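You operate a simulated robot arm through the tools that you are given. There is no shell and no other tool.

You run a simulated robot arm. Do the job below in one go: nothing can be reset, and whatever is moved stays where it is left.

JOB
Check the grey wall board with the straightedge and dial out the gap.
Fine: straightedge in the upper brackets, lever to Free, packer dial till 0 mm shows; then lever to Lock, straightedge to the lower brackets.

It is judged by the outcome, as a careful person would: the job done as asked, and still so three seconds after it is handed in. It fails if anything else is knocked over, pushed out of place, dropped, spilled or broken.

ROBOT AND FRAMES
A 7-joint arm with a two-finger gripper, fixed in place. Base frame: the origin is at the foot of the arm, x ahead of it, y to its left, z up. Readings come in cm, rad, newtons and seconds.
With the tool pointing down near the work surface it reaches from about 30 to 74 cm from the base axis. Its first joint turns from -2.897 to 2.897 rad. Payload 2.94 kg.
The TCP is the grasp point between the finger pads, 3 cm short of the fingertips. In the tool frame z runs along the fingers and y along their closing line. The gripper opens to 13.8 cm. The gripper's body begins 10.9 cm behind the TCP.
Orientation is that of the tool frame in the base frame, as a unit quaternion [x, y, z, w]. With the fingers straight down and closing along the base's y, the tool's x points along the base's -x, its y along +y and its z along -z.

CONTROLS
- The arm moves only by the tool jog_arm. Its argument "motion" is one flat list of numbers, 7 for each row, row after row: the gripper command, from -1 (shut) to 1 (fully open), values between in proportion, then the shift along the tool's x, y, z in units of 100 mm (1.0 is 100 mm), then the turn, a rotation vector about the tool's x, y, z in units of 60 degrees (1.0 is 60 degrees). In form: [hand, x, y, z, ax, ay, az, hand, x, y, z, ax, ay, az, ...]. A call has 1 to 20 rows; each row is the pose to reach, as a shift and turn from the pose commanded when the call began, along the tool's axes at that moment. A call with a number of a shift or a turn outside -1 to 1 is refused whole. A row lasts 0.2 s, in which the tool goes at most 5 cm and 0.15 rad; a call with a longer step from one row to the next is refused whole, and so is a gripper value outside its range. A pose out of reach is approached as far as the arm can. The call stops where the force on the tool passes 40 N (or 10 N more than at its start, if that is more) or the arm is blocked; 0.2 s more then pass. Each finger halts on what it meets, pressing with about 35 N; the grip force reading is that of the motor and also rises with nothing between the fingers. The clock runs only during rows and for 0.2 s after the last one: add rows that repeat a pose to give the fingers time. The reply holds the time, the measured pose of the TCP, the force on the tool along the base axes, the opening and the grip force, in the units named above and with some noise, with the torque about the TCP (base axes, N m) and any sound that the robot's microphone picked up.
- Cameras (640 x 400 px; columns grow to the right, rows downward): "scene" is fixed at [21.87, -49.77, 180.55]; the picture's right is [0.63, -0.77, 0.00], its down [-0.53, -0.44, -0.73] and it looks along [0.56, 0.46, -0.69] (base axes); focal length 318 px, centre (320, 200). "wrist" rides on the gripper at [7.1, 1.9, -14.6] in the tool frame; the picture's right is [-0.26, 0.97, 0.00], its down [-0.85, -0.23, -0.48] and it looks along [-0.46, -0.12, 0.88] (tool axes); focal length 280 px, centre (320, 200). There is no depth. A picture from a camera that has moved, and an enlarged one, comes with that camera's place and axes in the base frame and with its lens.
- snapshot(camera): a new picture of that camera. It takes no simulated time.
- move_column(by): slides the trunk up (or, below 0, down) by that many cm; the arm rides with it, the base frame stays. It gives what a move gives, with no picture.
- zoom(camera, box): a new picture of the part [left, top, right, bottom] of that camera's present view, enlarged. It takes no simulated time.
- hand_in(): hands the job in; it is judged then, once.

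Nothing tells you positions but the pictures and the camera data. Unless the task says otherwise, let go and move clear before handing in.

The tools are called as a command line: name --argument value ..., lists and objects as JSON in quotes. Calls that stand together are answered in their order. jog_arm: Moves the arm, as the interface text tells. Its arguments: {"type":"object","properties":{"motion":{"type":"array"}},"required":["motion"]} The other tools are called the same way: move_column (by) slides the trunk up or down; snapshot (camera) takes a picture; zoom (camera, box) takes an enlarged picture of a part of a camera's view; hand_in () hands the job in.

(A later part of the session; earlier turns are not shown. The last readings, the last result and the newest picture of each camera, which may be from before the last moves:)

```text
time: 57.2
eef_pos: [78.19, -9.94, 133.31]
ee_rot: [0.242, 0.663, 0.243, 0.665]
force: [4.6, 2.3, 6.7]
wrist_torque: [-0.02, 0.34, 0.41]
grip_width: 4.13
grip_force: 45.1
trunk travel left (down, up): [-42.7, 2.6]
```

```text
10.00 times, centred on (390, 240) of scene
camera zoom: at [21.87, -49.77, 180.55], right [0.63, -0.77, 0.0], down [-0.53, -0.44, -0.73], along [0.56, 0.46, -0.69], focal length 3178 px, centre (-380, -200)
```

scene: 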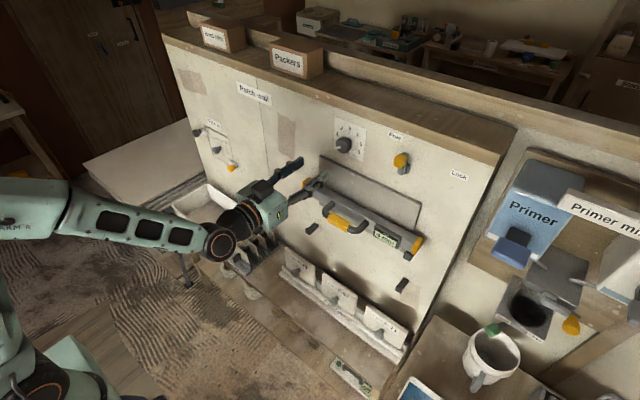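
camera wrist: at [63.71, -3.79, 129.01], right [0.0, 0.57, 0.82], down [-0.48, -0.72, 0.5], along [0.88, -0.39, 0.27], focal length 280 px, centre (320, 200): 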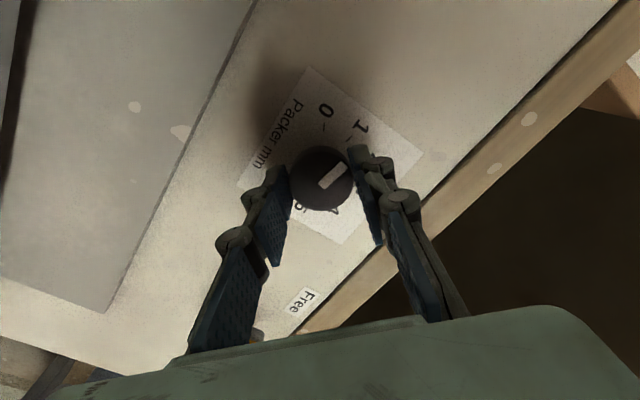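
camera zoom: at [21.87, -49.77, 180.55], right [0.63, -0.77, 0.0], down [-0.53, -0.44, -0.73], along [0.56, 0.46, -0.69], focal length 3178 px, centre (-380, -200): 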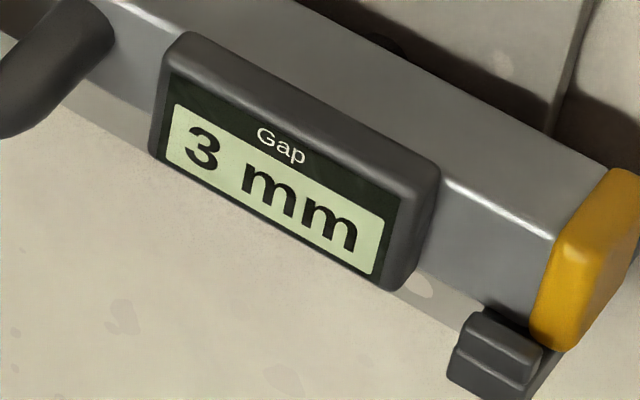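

The display dropped to 3 mm, so it's one millimetre per division. I'll continue turning, easing the arm slightly to relieve side load.

jog_arm --motion '[-1, -0.013, 0.024, -0.01, 0, 0, 0.05, -1, -0.013, 0.024, -0.01, 0, 0, 0.15, -1, -0.013, 0.024, -0.01, 0, 0, 0.26, -1, -0.013, 0.024, -0.01, 0, 0, 0.37, -1, -0.013, 0.024, -0.01, 0, 0, 0.48, -1, -0.013, 0.024, -0.01, 0, 0, 0.59, -1, -0.013, 0.024, -0.01, 0, 0, 0.7, -1, -0.013, 0.024, -0.01, 0, 0, 0.8]'

snapshot --camera "wrist"

zoom --camera "scene" --box '[310, 105, 390, 175]'

zoom --camera "scene" --box '[360, 220, 420, 260]'

```text
time: 59.0
eef_pos: [78.2, -9.79, 133.45]
ee_rot: [0.491, 0.508, 0.491, 0.509]
force: [8.7, 5.8, 1.5]
wrist_torque: [-0.02, -0.14, 0.43]
grip_width: 4.09
grip_force: 44.9
trunk travel left (down, up): [-42.7, 2.6]
```

```text
taken
camera wrist: at [63.69, -2.57, 135.08], right [0.0, -0.23, 0.97], down [-0.48, -0.86, -0.2], along [0.88, -0.46, -0.11], focal length 280 px, centre (320, 200)
```

wrist: 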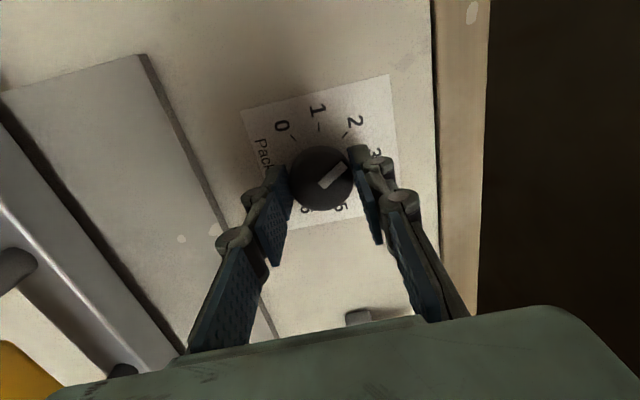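

```text
5.71 times, centred on (350, 140) of scene
camera zoom: at [21.87, -49.77, 180.55], right [0.63, -0.77, 0.0], down [-0.53, -0.44, -0.73], along [0.56, 0.46, -0.69], focal length 1816 px, centre (149, 543)
```

zoom: 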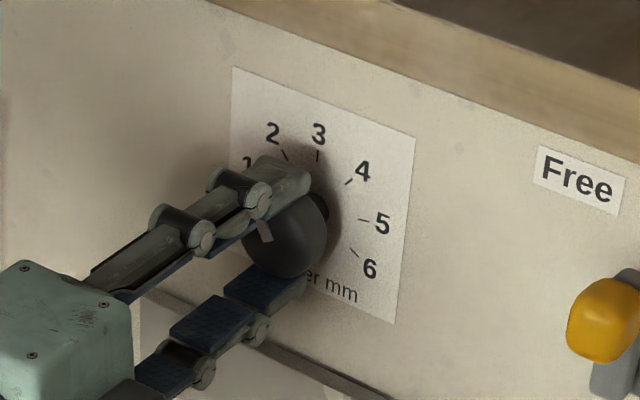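

```text
10.00 times, centred on (390, 240) of scene
camera zoom: at [21.87, -49.77, 180.55], right [0.63, -0.77, 0.0], down [-0.53, -0.44, -0.73], along [0.56, 0.46, -0.69], focal length 3178 px, centre (-380, -200)
```

zoom: 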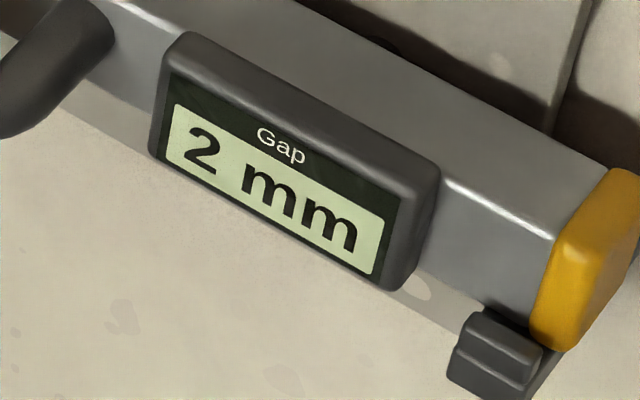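

Now 2 mm after about 88° of turn. Two more divisions to go.

jog_arm --motion '[-1, 0.025, 0.005, 0.015, 0, 0, 0.05, -1, 0.025, 0.005, 0.015, 0, 0, 0.15, -1, 0.025, 0.005, 0.015, 0, 0, 0.25, -1, 0.025, 0.005, 0.015, 0, 0, 0.35, -1, 0.025, 0.005, 0.015, 0, 0, 0.45, -1, 0.025, 0.005, 0.015, 0, 0, 0.55, -1, 0.025, 0.005, 0.015, 0, 0, 0.62]'

snapshot --camera "wrist"

zoom --camera "scene" --box '[310, 105, 390, 175]'

zoom --camera "scene" --box '[360, 220, 420, 260]'

```text
time: 60.6
eef_pos: [78.23, -9.85, 133.58]
ee_rot: [0.628, 0.323, 0.629, 0.325]
force: [0.2, -5.4, 4.2]
wrist_torque: [-0.02, 0.27, -0.65]
grip_width: 4.14
grip_force: 45.6
trunk travel left (down, up): [-42.7, 2.6]
```

```text
taken
camera wrist: at [63.68, -5.06, 139.17], right [0.0, -0.77, 0.64], down [-0.48, -0.56, -0.68], along [0.88, -0.3, -0.36], focal length 280 px, centre (320, 200)
```

wrist: 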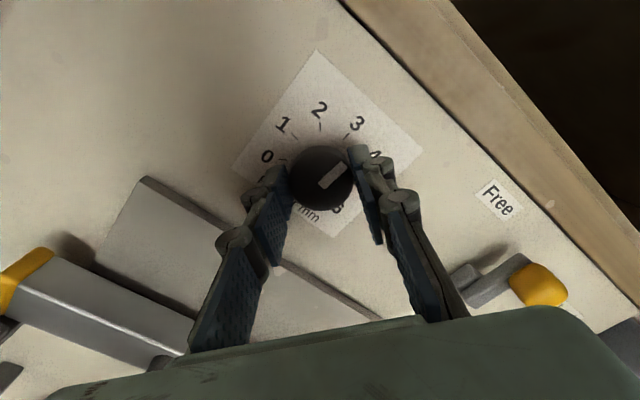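

```text
5.71 times, centred on (350, 140) of scene
camera zoom: at [21.87, -49.77, 180.55], right [0.63, -0.77, 0.0], down [-0.53, -0.44, -0.73], along [0.56, 0.46, -0.69], focal length 1816 px, centre (149, 543)
```

zoom: 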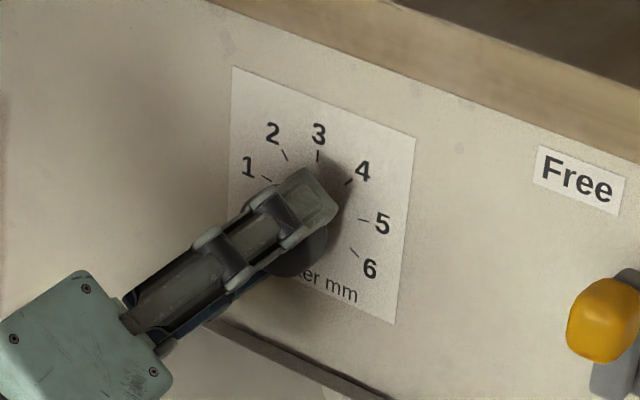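

```text
10.00 times, centred on (390, 240) of scene
camera zoom: at [21.87, -49.77, 180.55], right [0.63, -0.77, 0.0], down [-0.53, -0.44, -0.73], along [0.56, 0.46, -0.69], focal length 3178 px, centre (-380, -200)
```

zoom: 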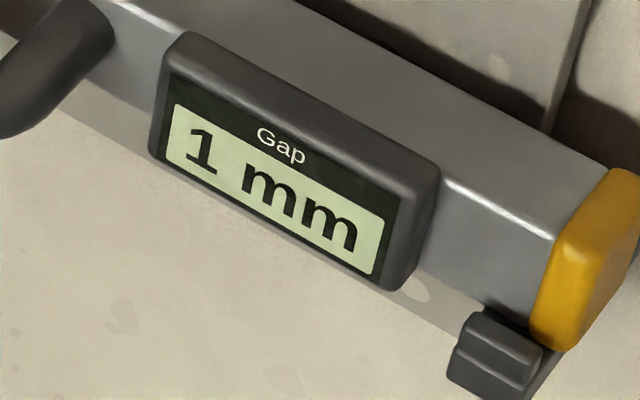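

Now 1 mm. One more division, about 35°, should bring it to 0.

jog_arm --motion '[-1, -0.008, 0.024, 0, 0, 0, 0.05, -1, -0.008, 0.024, 0, 0, 0, 0.14, -1, -0.008, 0.024, 0, 0, 0, 0.23, -1, -0.008, 0.024, 0, 0, 0, 0.32, -1, -0.008, 0.024, 0, 0, 0, 0.41, -1, -0.008, 0.024, 0, 0, 0, 0.5, -1, -0.008, 0.024, 0, 0, 0, 0.57]'

snapshot --camera "wrist"

zoom --camera "scene" --box '[310, 105, 390, 175]'

zoom --camera "scene" --box '[360, 220, 420, 260]'

```text
time: 62.2
eef_pos: [78.23, -9.97, 133.84]
ee_rot: [0.695, 0.126, 0.696, 0.126]
force: [-2.7, -1.0, -0.6]
wrist_torque: [0.0, 0.1, 0.0]
grip_width: 4.13
grip_force: 44.7
trunk travel left (down, up): [-42.7, 2.6]
```

```text
taken
camera wrist: at [63.68, -9.17, 140.92], right [0.0, -1.0, 0.09], down [-0.47, -0.08, -0.88], along [0.88, -0.04, -0.47], focal length 280 px, centre (320, 200)
```

wrist: 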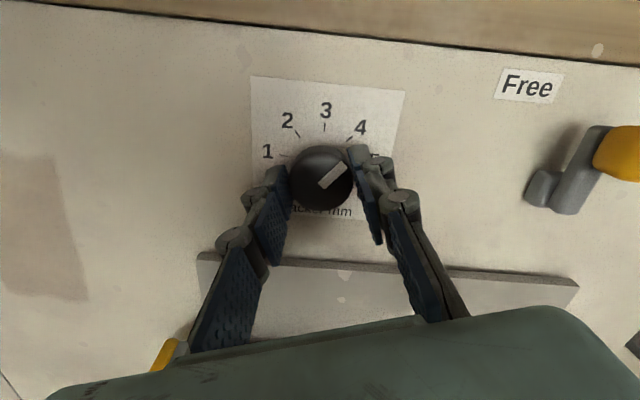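

```text
5.71 times, centred on (350, 140) of scene
camera zoom: at [21.87, -49.77, 180.55], right [0.63, -0.77, 0.0], down [-0.53, -0.44, -0.73], along [0.56, 0.46, -0.69], focal length 1816 px, centre (149, 543)
```

zoom: 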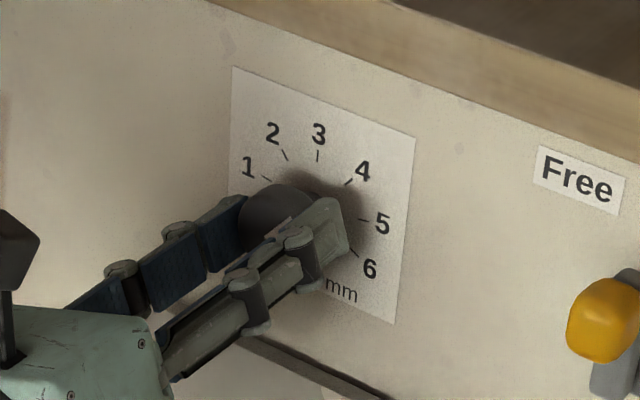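

```text
10.00 times, centred on (390, 240) of scene
camera zoom: at [21.87, -49.77, 180.55], right [0.63, -0.77, 0.0], down [-0.53, -0.44, -0.73], along [0.56, 0.46, -0.69], focal length 3178 px, centre (-380, -200)
```

zoom: 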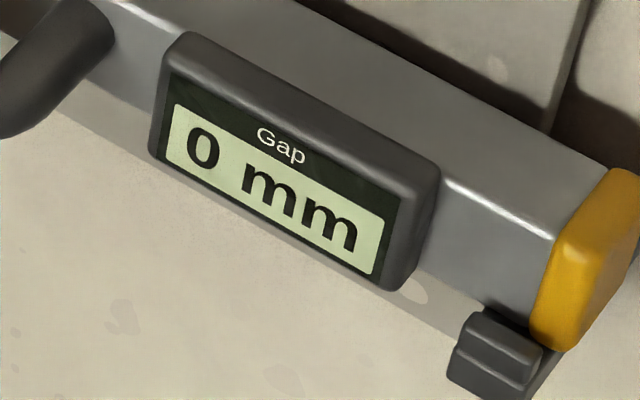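

The display reads 0 mm with the pointer at 4. I'll open and check that it holds.

jog_arm --motion '[-0.3, 0, 0, 0, 0, 0, 0, -0.15, 0, 0, 0, 0, 0, 0, 0, 0, 0, 0, 0, 0, 0, 0, 0, 0, 0, 0, 0, 0, 0, 0, 0, -0.2, 0, 0, 0, 0, 0, 0, -0.4, 0, 0, 0, 0, 0, 0, -0.6, 0, 0, 0, 0, 0, 0, -0.8, 0, 0, 0, 0, 0, 0, -1, 0, 0, 0]'

snapshot --camera "wrist"

zoom --camera "scene" --box '[325, 110, 445, 210]'

zoom --camera "scene" --box '[360, 220, 420, 260]'

```text
time: 64.2
eef_pos: [68.32, -9.84, 133.76]
ee_rot: [0.695, 0.126, 0.696, 0.126]
force: [0.8, 0.6, 0.0]
wrist_torque: [0.02, 0.02, 0.01]
grip_width: 6.9
grip_force: 0.0
trunk travel left (down, up): [-42.7, 2.6]
```

```text
taken
camera wrist: at [53.75, -9.09, 140.93], right [0.0, -1.0, 0.09], down [-0.47, -0.08, -0.88], along [0.88, -0.05, -0.47], focal length 280 px, centre (320, 200)
```

wrist: 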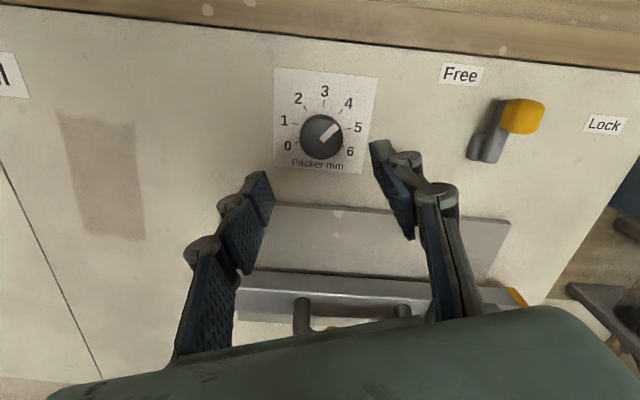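

```text
4.00 times, centred on (385, 160) of scene
camera zoom: at [21.87, -49.77, 180.55], right [0.63, -0.77, 0.0], down [-0.53, -0.44, -0.73], along [0.56, 0.46, -0.69], focal length 1271 px, centre (60, 360)
```

zoom: 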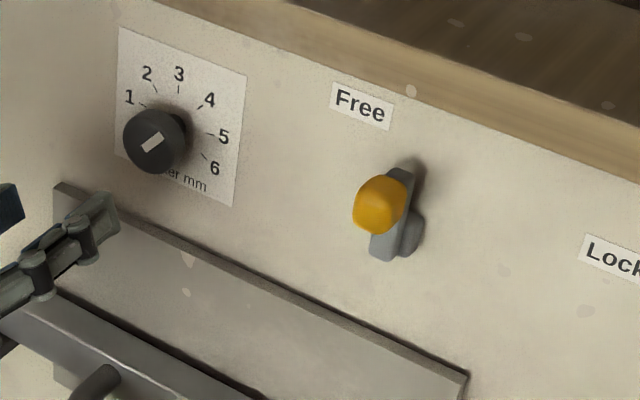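

```text
10.00 times, centred on (390, 240) of scene
camera zoom: at [21.87, -49.77, 180.55], right [0.63, -0.77, 0.0], down [-0.53, -0.44, -0.73], along [0.56, 0.46, -0.69], focal length 3178 px, centre (-380, -200)
```

zoom: 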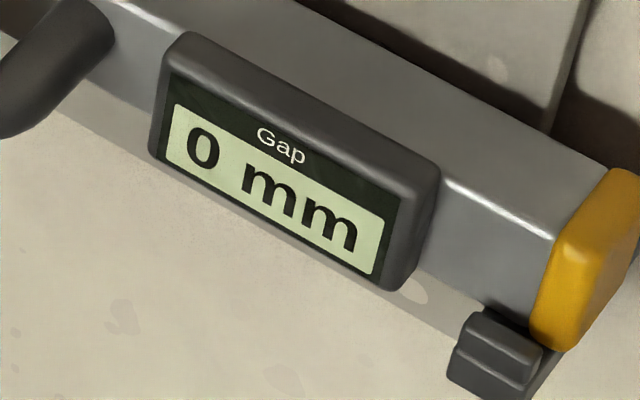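

The 0 mm reading holds after release, with the dial at 4 and the lever still at Free. I'll roll back to the vertical-closing orientation for the lever push.

zoom --camera "wrist" --box '[260, 60, 390, 180]'

jog_arm --motion '[0, 0, 0, -0.05, 0, 0, -0.12, -0.2, 0, 0, -0.1, 0, 0, -0.24, -0.4, 0, 0, -0.15, 0, 0, -0.36, -0.6, 0, 0, -0.2, 0, 0, -0.48, -0.8, 0, 0, -0.2, 0, 0, -0.6]'

jog_arm --motion '[-1, 0, 0, 0, 0, 0, -0.12, -1, 0, 0, 0, 0, 0, -0.24, -1, 0, 0, 0, 0, 0, -0.36, -1, 0, 0, 0, 0, 0, -0.48, -1, 0, 0, 0, 0, 0, -0.557]'

snapshot --camera "wrist"

```text
3.33 times, centred on (325, 120) of wrist
camera zoom: at [53.75, -9.09, 140.93], right [0.0, -1.0, 0.09], down [-0.47, -0.08, -0.88], along [0.88, -0.05, -0.47], focal length 935 px, centre (303, 467)
```

zoom: 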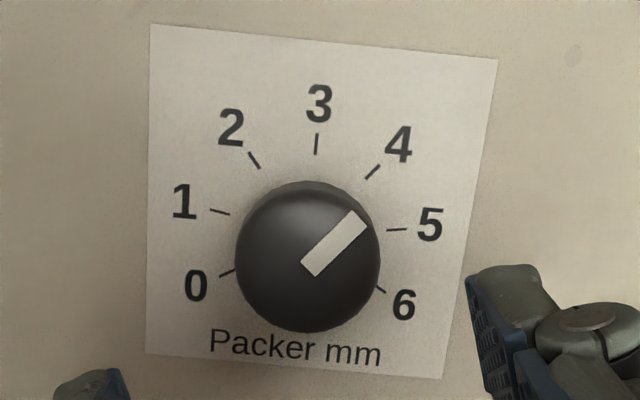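

```text
time: 65.4
eef_pos: [66.24, -9.88, 133.67]
ee_rot: [0.622, 0.335, 0.623, 0.337]
force: [0.2, 0.5, -0.1]
wrist_torque: [-0.02, 0.0, 0.0]
grip_width: 1.41
grip_force: 0.0
trunk travel left (down, up): [-42.7, 2.6]
```

```text
time: 66.6
eef_pos: [66.38, -9.96, 133.66]
ee_rot: [0.499, 0.5, 0.5, 0.501]
force: [0.0, -0.6, -0.5]
wrist_torque: [-0.02, 0.03, -0.04]
grip_width: 0.01
grip_force: 28.2
trunk travel left (down, up): [-42.7, 2.6]
```

```text
taken
camera wrist: at [51.71, -2.7, 135.49], right [0.0, -0.26, 0.97], down [-0.48, -0.85, -0.23], along [0.88, -0.46, -0.12], focal length 280 px, centre (320, 200)
```

wrist: 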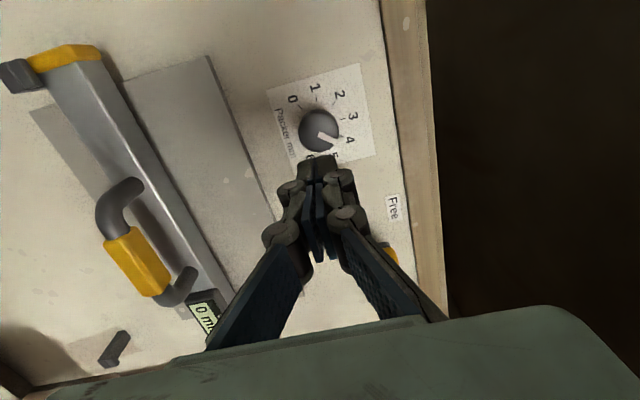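

I'm positioning to the left of the upright lever, to push it clockwise to Lock.

jog_arm --motion '[-1, -0.2, 0.05, 0, 0, 0, 0, -1, -0.4, 0.1, 0, 0, 0, 0, -1, -0.6, 0.15, 0, 0, 0, 0, -1, -0.8, 0.2, 0, 0, 0, 0, -1, -1, 0.25, 0, 0, 0, 0]'

jog_arm --motion '[-1, -0.15, 0.1, 0, 0, 0, 0, -1, -0.28, 0.15, 0, 0, 0, 0, -1, -0.28, 0.15, 0.2, 0, 0, 0, -1, -0.28, 0.15, 0.4, 0, 0, 0]'

snapshot --camera "wrist"

zoom --camera "scene" --box '[350, 130, 470, 230]'

```text
time: 67.8
eef_pos: [66.21, -20.15, 136.17]
ee_rot: [0.5, 0.499, 0.5, 0.501]
force: [0.3, -0.2, -0.4]
wrist_torque: [0.03, 0.02, 0.02]
grip_width: 0.0
grip_force: 27.8
trunk travel left (down, up): [-42.7, 2.6]
```

```text
time: 68.8
eef_pos: [70.26, -22.87, 137.53]
ee_rot: [0.5, 0.499, 0.5, 0.501]
force: [-0.4, 0.0, 0.6]
wrist_torque: [-0.01, 0.0, -0.03]
grip_width: 0.01
grip_force: 29.0
trunk travel left (down, up): [-42.7, 2.6]
```

```text
taken
camera wrist: at [55.77, -15.62, 139.44], right [0.0, -0.26, 0.97], down [-0.48, -0.85, -0.23], along [0.88, -0.46, -0.12], focal length 280 px, centre (320, 200)
```

wrist: 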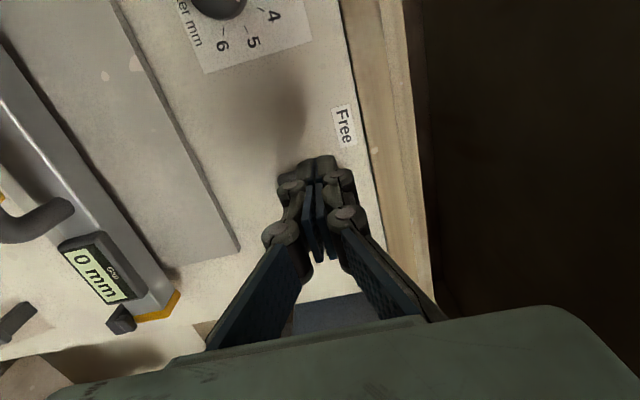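

```text
4.00 times, centred on (410, 180) of scene
camera zoom: at [21.87, -49.77, 180.55], right [0.63, -0.77, 0.0], down [-0.53, -0.44, -0.73], along [0.56, 0.46, -0.69], focal length 1271 px, centre (-40, 280)
```

zoom: 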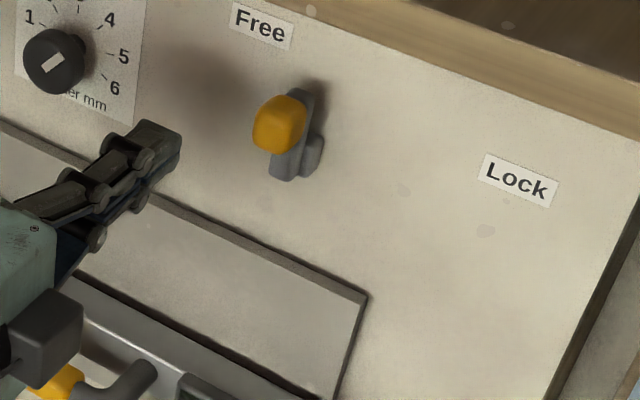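

jog_arm --motion '[-1, 0.02, 0, 0.15, 0, 0, 0, -1, 0.02, 0, 0.3, 0, 0, 0, -1, 0.02, 0, 0.45, 0, 0, 0, -1, 0.02, 0, 0.58, 0, 0, 0]'

zoom --camera "scene" --box '[350, 130, 470, 230]'

```text
time: 69.8
eef_pos: [76.01, -22.48, 137.56]
ee_rot: [0.5, 0.499, 0.5, 0.501]
force: [-0.1, -0.6, -0.1]
wrist_torque: [-0.04, -0.02, 0.0]
grip_width: 0.0
grip_force: 28.4
trunk travel left (down, up): [-42.7, 2.6]
```

```text
4.00 times, centred on (410, 180) of scene
camera zoom: at [21.87, -49.77, 180.55], right [0.63, -0.77, 0.0], down [-0.53, -0.44, -0.73], along [0.56, 0.46, -0.69], focal length 1271 px, centre (-40, 280)
```

zoom: 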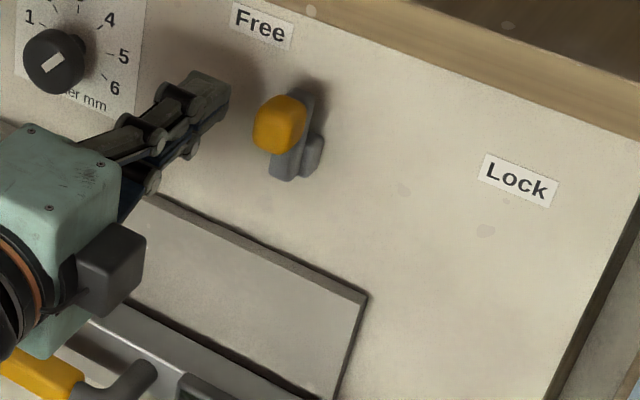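

Pusher in place to the left of the knob. I'll sweep clockwise.

jog_arm --motion '[-1, -0.09, 0.01, 0, 0, 0, 0, -1, -0.18, 0.015, 0, 0, 0, 0, -1, -0.23, 0.03, 0, 0, 0, 0, -1, -0.28, 0.045, 0, 0, 0, 0, -1, -0.32, 0.055, 0, 0, 0, 0, -1, -0.36, 0.062, 0, 0, 0, 0, -1, -0.4, 0.065, 0, 0, 0, 0, -1, -0.443, 0.064, 0, 0, 0, 0, -1, -0.485, 0.058, 0, 0, 0, 0, -1, -0.524, 0.051, 0, 0, 0, 0, -1, -0.56, 0.038, 0, 0, 0, 0, -1, -0.6, 0.024, 0, 0, 0, 0]'

snapshot --camera "wrist"

zoom --camera "scene" --box '[350, 130, 470, 230]'

```text
time: 72.4
eef_pos: [75.95, -28.45, 137.88]
ee_rot: [0.499, 0.5, 0.501, 0.5]
force: [1.0, 0.0, 0.0]
wrist_torque: [-0.03, -0.02, -0.02]
grip_width: 0.0
grip_force: 28.5
trunk travel left (down, up): [-42.7, 2.6]
```

```text
taken
camera wrist: at [61.49, -21.36, 139.79], right [0.0, -0.26, 0.97], down [-0.48, -0.85, -0.23], along [0.88, -0.46, -0.12], focal length 280 px, centre (320, 200)
```

wrist: 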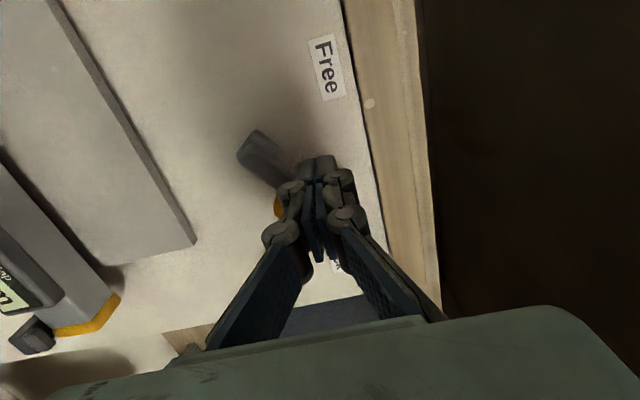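

```text
4.00 times, centred on (410, 180) of scene
camera zoom: at [21.87, -49.77, 180.55], right [0.63, -0.77, 0.0], down [-0.53, -0.44, -0.73], along [0.56, 0.46, -0.69], focal length 1271 px, centre (-40, 280)
```

zoom: 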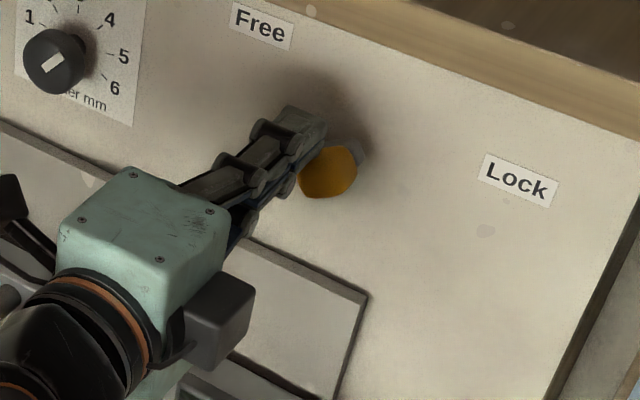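

jog_arm --motion '[-1, -0.04, -0.02, 0, 0, 0, 0, -1, -0.078, -0.048, 0, 0, 0, 0, -1, -0.11, -0.074, 0, 0, 0, 0, -1, -0.141, -0.1, 0, 0, 0, 0, -1, -0.175, -0.136, 0, 0, 0, 0]'

snapshot --camera "wrist"

zoom --camera "scene" --box '[350, 130, 470, 230]'

```text
time: 73.6
eef_pos: [75.91, -30.03, 137.04]
ee_rot: [0.496, 0.499, 0.502, 0.502]
force: [1.8, 5.9, 7.7]
wrist_torque: [0.07, -0.12, 0.06]
grip_width: 0.0
grip_force: 28.1
trunk travel left (down, up): [-42.7, 2.6]
```

```text
taken
camera wrist: at [61.4, -22.8, 138.73], right [-0.01, -0.26, 0.97], down [-0.47, -0.85, -0.23], along [0.88, -0.46, -0.12], focal length 280 px, centre (320, 200)
```

wrist: 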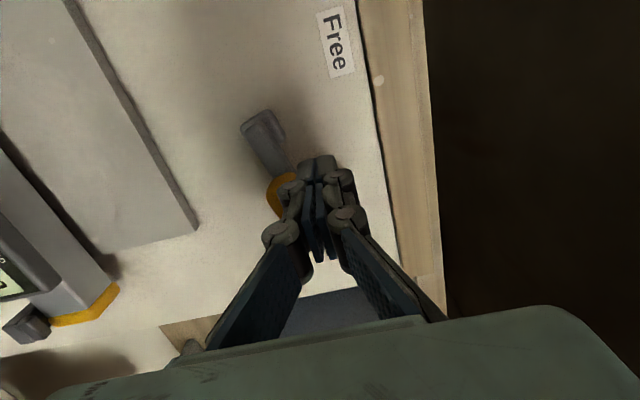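

```text
4.00 times, centred on (410, 180) of scene
camera zoom: at [21.87, -49.77, 180.55], right [0.63, -0.77, 0.0], down [-0.53, -0.44, -0.73], along [0.56, 0.46, -0.69], focal length 1271 px, centre (-40, 280)
```

zoom: 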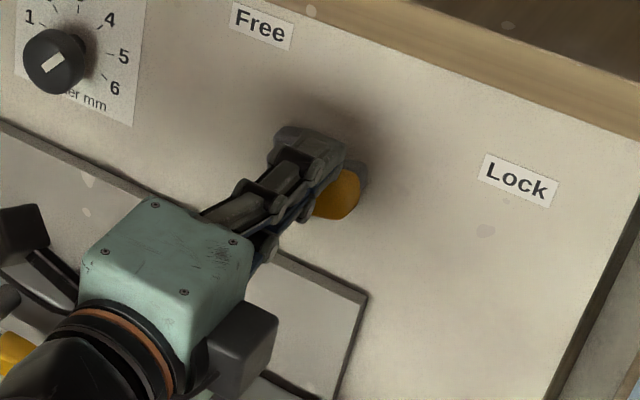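

Contact force is building near the Lock end. I'll press a little further to confirm the stop.

jog_arm --motion '[-1, -0.01, -0.02, 0, 0, 0, 0, -1, -0.02, -0.04, 0, 0, 0, 0, -1, -0.02, -0.06, 0, 0, 0, 0, -1, -0.02, -0.08, 0, 0, 0, 0]'

zoom --camera "scene" --box '[350, 130, 470, 230]'

```text
time: 74.6
eef_pos: [75.79, -29.94, 136.86]
ee_rot: [0.493, 0.498, 0.505, 0.504]
force: [6.7, 6.5, 29.2]
wrist_torque: [-0.12, -0.48, 0.18]
grip_width: 0.02
grip_force: 28.3
trunk travel left (down, up): [-42.7, 2.6]
```

```text
4.00 times, centred on (410, 180) of scene
camera zoom: at [21.87, -49.77, 180.55], right [0.63, -0.77, 0.0], down [-0.53, -0.44, -0.73], along [0.56, 0.46, -0.69], focal length 1271 px, centre (-40, 280)
```

zoom: 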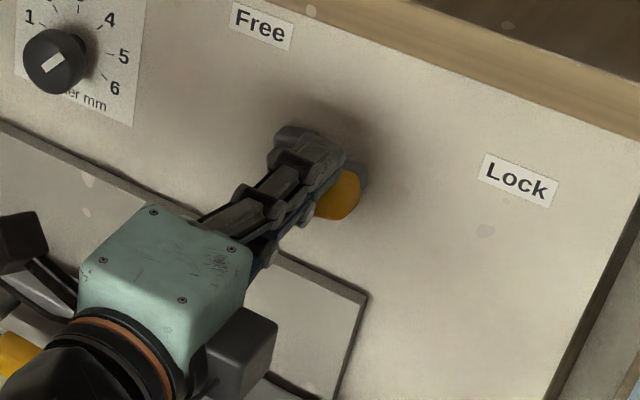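

29 N with no movement means it's at the Lock stop. I'll back off upwards, retract and verify.

jog_arm --motion '[-1, 0, 0.05, 0, 0, 0, 0, -1, 0, 0.12, 0, 0, 0, 0, -1, 0, 0.2, 0, 0, 0, 0, -1, 0, 0.2, -0.2, 0, 0, 0, -1, 0, 0.2, -0.4, 0, 0, 0, -1, 0, 0.2, -0.6, 0, 0, 0, -1, 0, 0.2, -0.8, 0, 0, 0, -1, 0, 0.2, -1, 0, 0, 0]'

snapshot --camera "wrist"

zoom --camera "scene" --box '[325, 110, 475, 230]'

zoom --camera "scene" --box '[360, 220, 420, 260]'

```text
time: 76.4
eef_pos: [65.98, -30.35, 137.88]
ee_rot: [0.5, 0.5, 0.5, 0.501]
force: [0.2, 0.3, -0.2]
wrist_torque: [-0.02, 0.02, 0.02]
grip_width: 0.0
grip_force: 28.1
trunk travel left (down, up): [-42.7, 2.6]
```

```text
taken
camera wrist: at [51.51, -23.24, 139.65], right [0.0, -0.26, 0.97], down [-0.48, -0.85, -0.23], along [0.88, -0.46, -0.12], focal length 280 px, centre (320, 200)
```

wrist: 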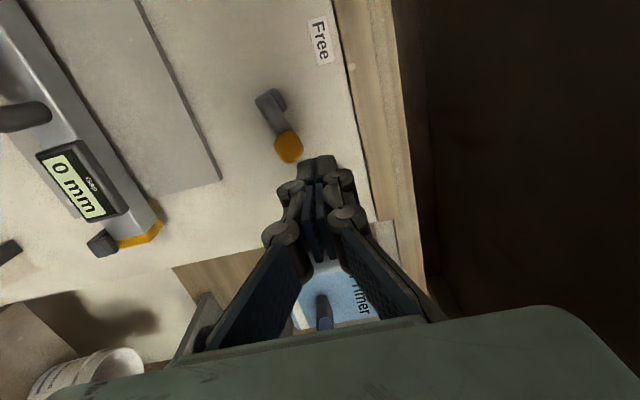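

```text
3.33 times, centred on (400, 170) of scene
camera zoom: at [21.87, -49.77, 180.55], right [0.63, -0.77, 0.0], down [-0.53, -0.44, -0.73], along [0.56, 0.46, -0.69], focal length 1060 px, centre (53, 300)
```

zoom: 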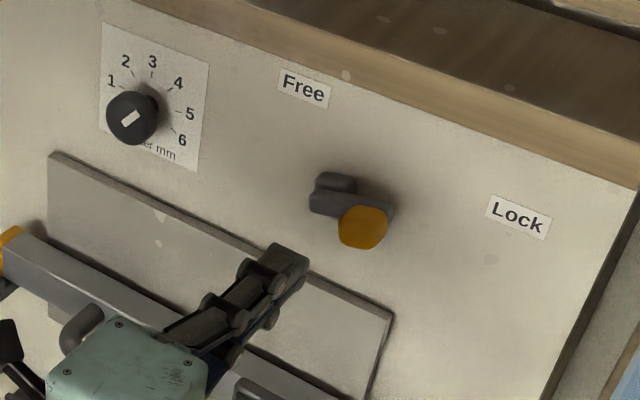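

```text
10.00 times, centred on (390, 240) of scene
camera zoom: at [21.87, -49.77, 180.55], right [0.63, -0.77, 0.0], down [-0.53, -0.44, -0.73], along [0.56, 0.46, -0.69], focal length 3178 px, centre (-380, -200)
```

zoom: 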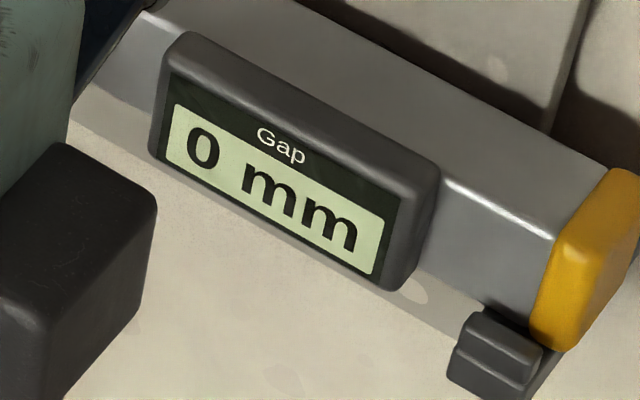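

Lever at Lock, reading still 0 mm, dial at 4. Next I'll fetch the straightedge: move back to the handle line, open the fingers and lower the trunk.

jog_arm --motion '[-0.8, 0.15, -0.06, -0.1, 0, 0, 0, -0.6, 0.3, -0.12, -0.2, 0, 0, 0, -0.4, 0.5, -0.2, -0.3, 0, 0, 0, -0.2, 0.75, -0.3, -0.4, 0, 0, 0, 0, 1, -0.34, -0.45, 0, 0, 0]'

jog_arm --motion '[0, 0.2, 0, 0, 0, 0, 0, 0, 0.4, 0, 0, 0, 0, 0, 0, 0.48, 0, 0, 0, 0, 0, 0, 0.48, 0, 0, 0, 0, 0]'

move_column --by -20

snapshot --camera "wrist"

zoom --camera "scene" --box '[270, 160, 430, 280]'

```text
time: 77.6
eef_pos: [61.6, -20.37, 134.33]
ee_rot: [0.5, 0.5, 0.499, 0.501]
force: [-0.8, 0.5, -0.2]
wrist_torque: [0.03, -0.03, -0.01]
grip_width: 6.91
grip_force: 0.0
trunk travel left (down, up): [-42.7, 2.6]
```

```text
time: 78.6
eef_pos: [61.46, -15.54, 134.32]
ee_rot: [0.499, 0.499, 0.501, 0.501]
force: [-0.2, -0.8, -0.1]
wrist_torque: [0.02, 0.0, 0.0]
grip_width: 6.9
grip_force: 0.1
trunk travel left (down, up): [-42.7, 2.6]
```

```text
time: 80.8
eef_pos: [61.58, -15.57, 114.36]
ee_rot: [0.499, 0.5, 0.5, 0.5]
force: [-0.5, 0.7, -0.7]
wrist_torque: [-0.01, 0.0, 0.02]
grip_width: 6.93
grip_force: 0.1
trunk travel left (down, up): [-22.7, 22.6]
```

```text
taken
camera wrist: at [47.01, -8.4, 116.22], right [0.0, -0.26, 0.97], down [-0.48, -0.85, -0.23], along [0.88, -0.46, -0.12], focal length 280 px, centre (320, 200)
```

wrist: 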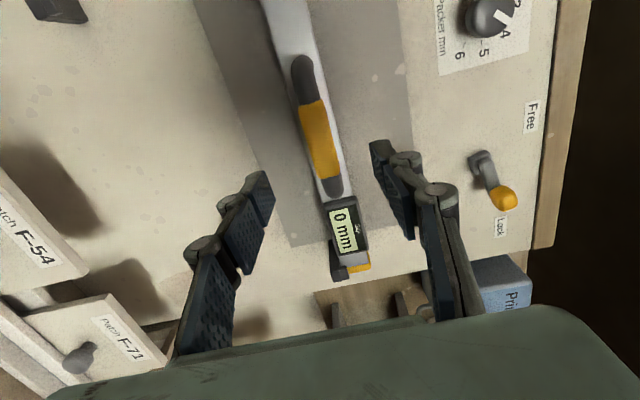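

```text
3.33 times, centred on (350, 220) of scene
camera zoom: at [21.87, -49.77, 180.55], right [0.63, -0.77, 0.0], down [-0.53, -0.44, -0.73], along [0.56, 0.46, -0.69], focal length 1060 px, centre (220, 133)
```

zoom: 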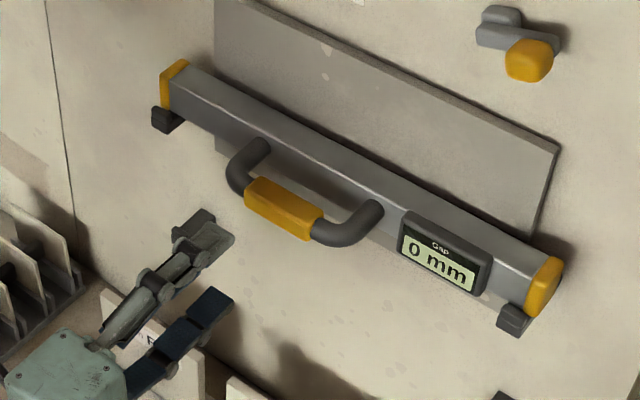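

Same alignment as before. I'll advance onto the handle and grip it.

jog_arm --motion '[0, 0, 0.005, 0.2, 0, 0, 0, 0, 0, 0.01, 0.4, 0, 0, 0, 0, 0, 0.012, 0.6, 0, 0, 0, 0, 0, 0.012, 0.8, 0, 0, 0, 0, 0, 0.012, 0.92, 0, 0, 0, 0, 0, 0.012, 0.995, 0, 0, 0, 0, 0, 0.012, 0.995, 0, 0, 0]'

snapshot --camera "wrist"

jog_arm --motion '[-0.4, 0, 0, 0, 0, 0, 0, -0.6, 0, 0, 0, 0, 0, 0, -0.8, 0, 0, 0, 0, 0, 0, -1, 0, 0, 0, 0, 0, 0, -1, 0, 0, 0, 0, 0, 0]'

zoom --camera "scene" --box '[270, 160, 430, 280]'

```text
time: 82.3
eef_pos: [71.51, -15.66, 114.57]
ee_rot: [0.5, 0.499, 0.5, 0.5]
force: [-0.8, 1.0, 0.1]
wrist_torque: [0.0, 0.01, 0.0]
grip_width: 6.87
grip_force: 0.1
trunk travel left (down, up): [-22.7, 22.6]
```

```text
taken
camera wrist: at [57.08, -8.46, 116.39], right [0.0, -0.26, 0.97], down [-0.48, -0.85, -0.23], along [0.88, -0.46, -0.12], focal length 280 px, centre (320, 200)
```

wrist: 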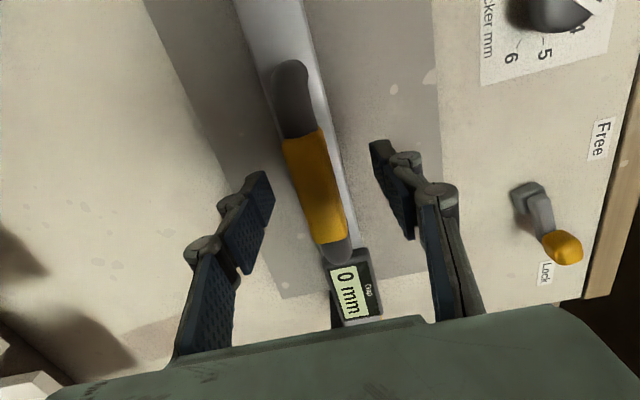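

```text
time: 83.5
eef_pos: [71.53, -15.58, 114.56]
ee_rot: [0.501, 0.499, 0.499, 0.501]
force: [-0.4, 0.3, 0.1]
wrist_torque: [0.04, 0.12, -0.03]
grip_width: 2.22
grip_force: 35.1
trunk travel left (down, up): [-22.7, 22.6]
```

```text
3.33 times, centred on (350, 220) of scene
camera zoom: at [21.87, -49.77, 180.55], right [0.63, -0.77, 0.0], down [-0.53, -0.44, -0.73], along [0.56, 0.46, -0.69], focal length 1060 px, centre (220, 133)
```

zoom: 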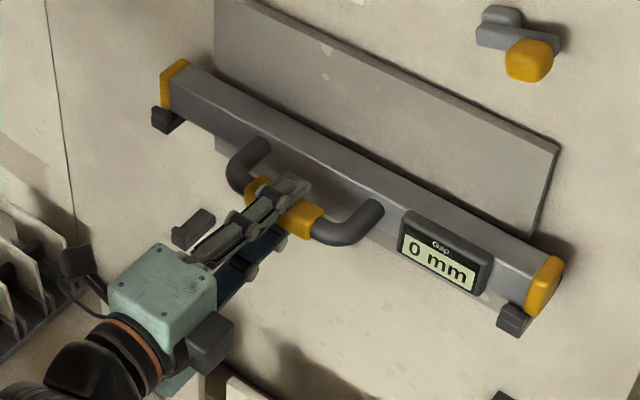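

Firm grip again, with the reading still 0 mm. I'll lift 2.5 cm straight up, then pull out from the wall.

jog_arm --motion '[-1, 0, 0.05, 0, 0, 0, 0, -1, 0, 0.1, 0, 0, 0, 0, -1, 0, 0.15, 0, 0, 0, 0, -1, 0, 0.2, 0, 0, 0, 0, -1, 0, 0.25, 0, 0, 0, 0, -1, 0, 0.28, 0, 0, 0, 0]'

jog_arm --motion '[-1, 0, 0, -0.1, 0, 0, 0, -1, 0, 0, -0.25, 0, 0, 0, -1, 0, 0, -0.4, 0, 0, 0, -1, 0, 0, -0.55, 0, 0, 0, -1, 0, 0, -0.7, 0, 0, 0, -1, 0, 0, -0.82, 0, 0, 0]'

snapshot --camera "scene"

snapshot --camera "wrist"

```text
time: 85.0
eef_pos: [71.63, -15.55, 117.41]
ee_rot: [0.499, 0.499, 0.501, 0.501]
force: [0.3, 0.3, -4.6]
wrist_torque: [0.11, 0.29, -0.01]
grip_width: 2.21
grip_force: 34.9
trunk travel left (down, up): [-22.7, 22.6]
```

```text
time: 86.3
eef_pos: [63.42, -15.59, 117.24]
ee_rot: [0.499, 0.5, 0.5, 0.501]
force: [-0.3, -0.5, -5.0]
wrist_torque: [0.13, 0.25, 0.01]
grip_width: 2.22
grip_force: 35.1
trunk travel left (down, up): [-22.7, 22.6]
```

```text
taken
```

scene: 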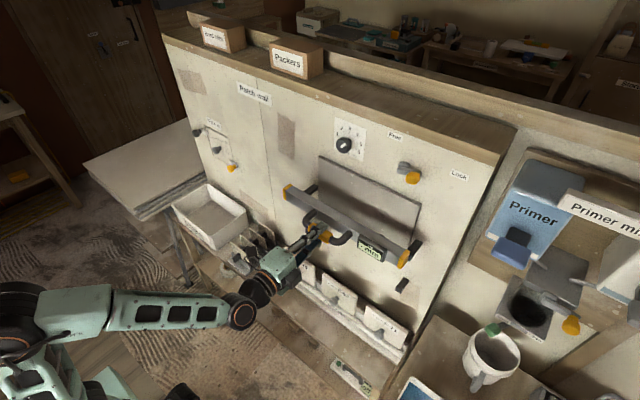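

```text
taken
camera wrist: at [48.79, -8.4, 119.13], right [0.0, -0.26, 0.97], down [-0.48, -0.85, -0.23], along [0.88, -0.46, -0.12], focal length 280 px, centre (320, 200)
```

wrist: 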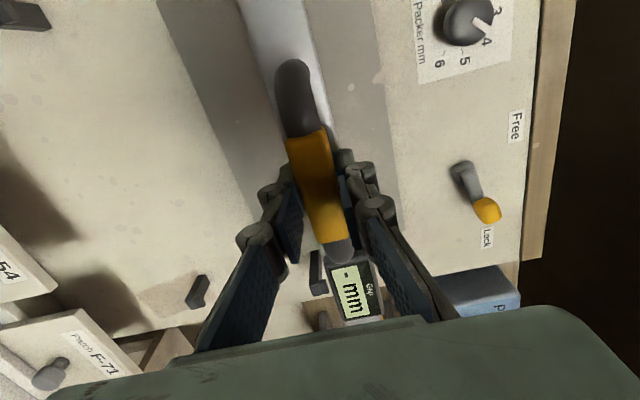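

Held securely. I'll lower the trunk to just above the lower brackets, staying clear of the wall.

move_column --by -18.6

jog_arm --motion '[-1, 0, 0, 0.15, 0, 0, 0, -1, 0, 0, 0.3, 0, 0, 0, -1, 0, 0, 0.45, 0, 0, 0, -1, 0, 0, 0.6, 0, 0, 0, -1, 0, 0, 0.75, 0, 0, 0, -1, 0, 0, 0.85, 0, 0, 0, -1, 0, 0, 0.93, 0, 0, 0, -1, 0, 0, 0.985, 0, 0, 0]'

zoom --camera "scene" --box '[290, 190, 350, 245]'

zoom --camera "scene" --box '[370, 235, 430, 295]'

snapshot --camera "wrist"

```text
time: 88.4
eef_pos: [63.31, -15.59, 98.65]
ee_rot: [0.499, 0.499, 0.5, 0.501]
force: [0.2, -0.4, -3.9]
wrist_torque: [0.08, 0.28, 0.0]
grip_width: 2.21
grip_force: 35.5
trunk travel left (down, up): [-4.1, 41.2]
```

```text
time: 90.2
eef_pos: [73.13, -15.75, 98.73]
ee_rot: [0.501, 0.499, 0.499, 0.501]
force: [-1.0, -0.2, -4.8]
wrist_torque: [0.08, 0.25, 0.04]
grip_width: 2.19
grip_force: 34.5
trunk travel left (down, up): [-4.1, 41.2]
```

```text
7.27 times, centred on (320, 218) of scene
camera zoom: at [21.87, -49.77, 180.55], right [0.63, -0.77, 0.0], down [-0.53, -0.44, -0.73], along [0.56, 0.46, -0.69], focal length 2312 px, centre (320, 73)
```

zoom: 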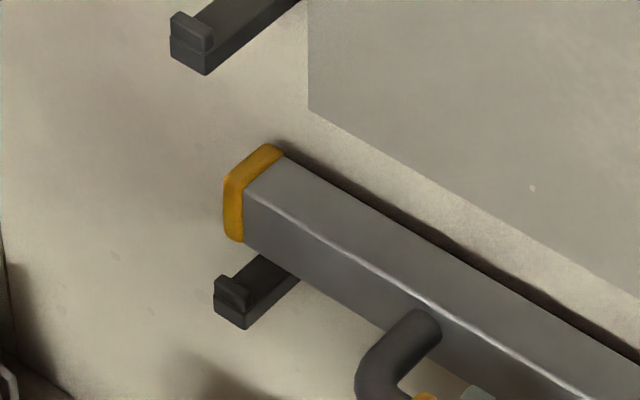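

```text
6.67 times, centred on (400, 265) of scene
camera zoom: at [21.87, -49.77, 180.55], right [0.63, -0.77, 0.0], down [-0.53, -0.44, -0.73], along [0.56, 0.46, -0.69], focal length 2119 px, centre (-213, -233)
```

zoom: 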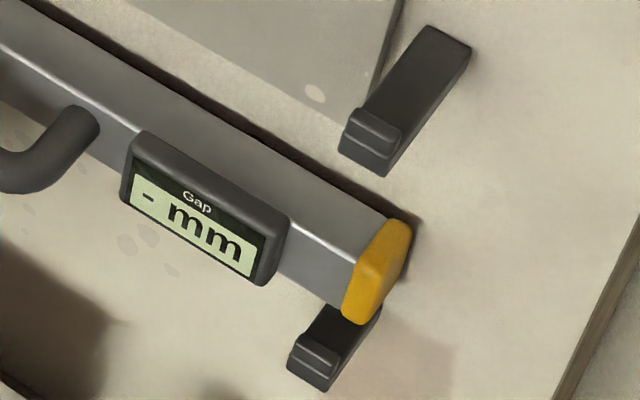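

```text
taken
camera wrist: at [58.71, -8.46, 100.53], right [0.0, -0.26, 0.97], down [-0.48, -0.85, -0.23], along [0.88, -0.46, -0.12], focal length 280 px, centre (320, 200)
```

wrist: 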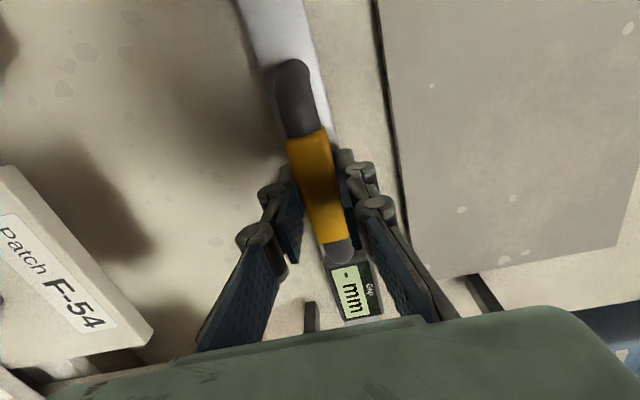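

Above the lower brackets, matching the original line. I'll lower most of the way, then creep to contact.

jog_arm --motion '[-1, 0.01, -0.06, 0.015, 0, 0, 0, -1, 0.01, -0.12, 0.015, 0, 0, 0, -1, 0.01, -0.18, 0.015, 0, 0, 0, -1, 0.01, -0.24, 0.015, 0, 0, 0, -1, 0.01, -0.28, 0.015, 0, 0, 0, -1, 0.01, -0.3, 0.015, 0, 0, 0]'

zoom --camera "scene" --box '[295, 205, 355, 245]'

zoom --camera "scene" --box '[370, 235, 430, 295]'

```text
time: 91.6
eef_pos: [73.26, -15.51, 95.64]
ee_rot: [0.501, 0.499, 0.5, 0.5]
force: [0.1, 0.1, -4.7]
wrist_torque: [0.14, 0.27, 0.01]
grip_width: 2.17
grip_force: 34.6
trunk travel left (down, up): [-4.1, 41.2]
```

```text
10.00 times, centred on (325, 225) of scene
camera zoom: at [21.87, -49.77, 180.55], right [0.63, -0.77, 0.0], down [-0.53, -0.44, -0.73], along [0.56, 0.46, -0.69], focal length 3178 px, centre (270, -50)
```

zoom: 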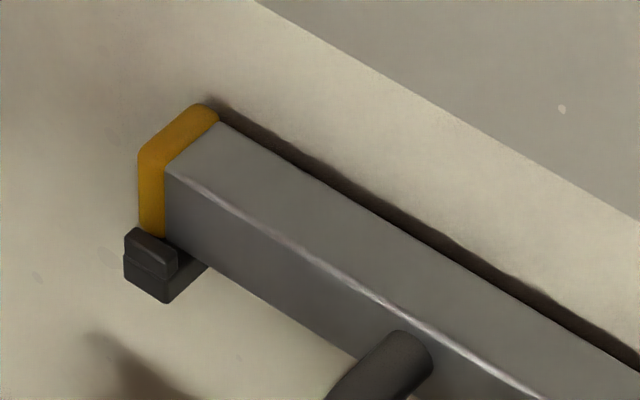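

```text
6.67 times, centred on (400, 265) of scene
camera zoom: at [21.87, -49.77, 180.55], right [0.63, -0.77, 0.0], down [-0.53, -0.44, -0.73], along [0.56, 0.46, -0.69], focal length 2119 px, centre (-213, -233)
```

zoom: 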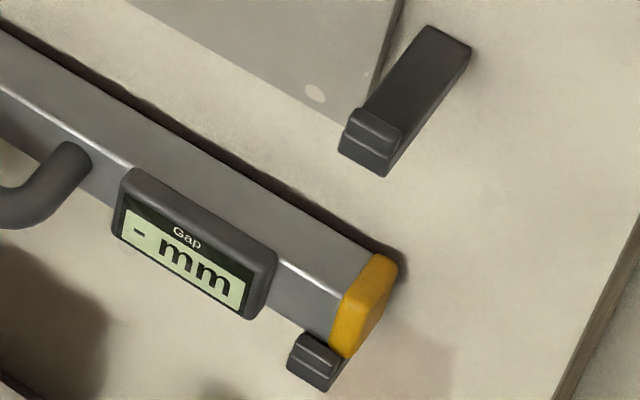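

Nearly identical to its original resting picture, just a couple of millimetres high. I'll creep down to contact.

jog_arm --motion '[-1, 0, -0.01, 0, 0, 0, 0, -1, 0, -0.02, 0, 0, 0, 0, -1, 0, -0.03, 0, 0, 0, 0, -1, 0, -0.035, 0, 0, 0, 0]'

zoom --camera "scene" --box '[295, 205, 355, 245]'

zoom --camera "scene" --box '[370, 235, 430, 295]'

```text
time: 92.6
eef_pos: [73.26, -15.51, 95.45]
ee_rot: [0.499, 0.499, 0.501, 0.501]
force: [-0.2, -1.4, -1.2]
wrist_torque: [0.0, -0.09, -0.11]
grip_width: 2.2
grip_force: 35.0
trunk travel left (down, up): [-4.1, 41.2]
```

```text
10.00 times, centred on (325, 225) of scene
camera zoom: at [21.87, -49.77, 180.55], right [0.63, -0.77, 0.0], down [-0.53, -0.44, -0.73], along [0.56, 0.46, -0.69], focal length 3178 px, centre (270, -50)
```

zoom: 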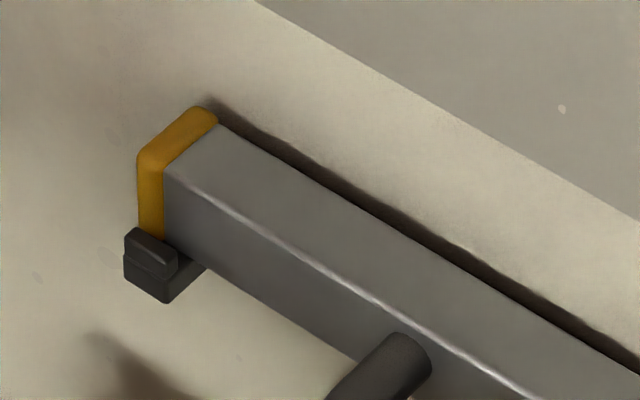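

```text
6.67 times, centred on (400, 265) of scene
camera zoom: at [21.87, -49.77, 180.55], right [0.63, -0.77, 0.0], down [-0.53, -0.44, -0.73], along [0.56, 0.46, -0.69], focal length 2119 px, centre (-213, -233)
```

zoom: 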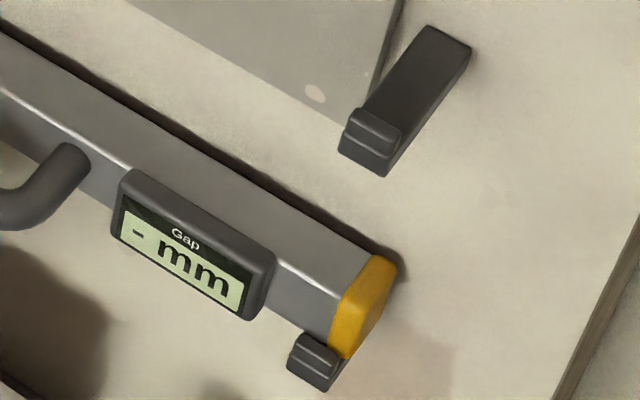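

The weight is on the brackets and the picture matches the original rest position. I'll release and back out.

jog_arm --motion '[-1, 0, -0.01, 0, 0, 0, 0, -0.6, 0, 0, 0, 0, 0, 0, -0.4, 0, 0, 0, 0, 0, 0, -0.2, 0, 0, 0, 0, 0, 0, 0, 0, 0, 0, 0, 0, 0, 0, 0, 0, 0, 0, 0, 0]'

snapshot --camera "wrist"

zoom --camera "scene" --box '[270, 180, 430, 300]'

```text
time: 94.0
eef_pos: [73.26, -15.35, 95.45]
ee_rot: [0.499, 0.499, 0.5, 0.501]
force: [-0.2, -0.1, -0.1]
wrist_torque: [-0.02, 0.01, -0.02]
grip_width: 6.89
grip_force: 0.1
trunk travel left (down, up): [-4.1, 41.2]
```

```text
taken
camera wrist: at [58.78, -8.27, 97.22], right [0.0, -0.26, 0.97], down [-0.48, -0.85, -0.23], along [0.88, -0.46, -0.12], focal length 280 px, centre (320, 200)
```

wrist: 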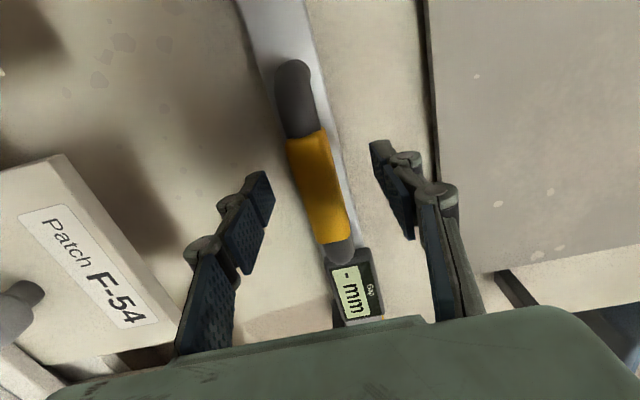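

```text
3.33 times, centred on (350, 240) of scene
camera zoom: at [21.87, -49.77, 180.55], right [0.63, -0.77, 0.0], down [-0.53, -0.44, -0.73], along [0.56, 0.46, -0.69], focal length 1060 px, centre (220, 67)
```

zoom: 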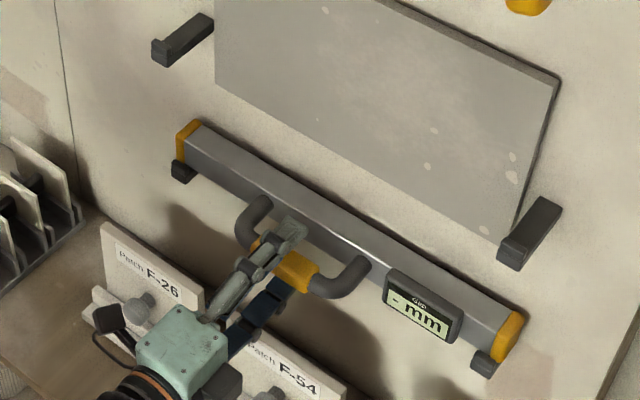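

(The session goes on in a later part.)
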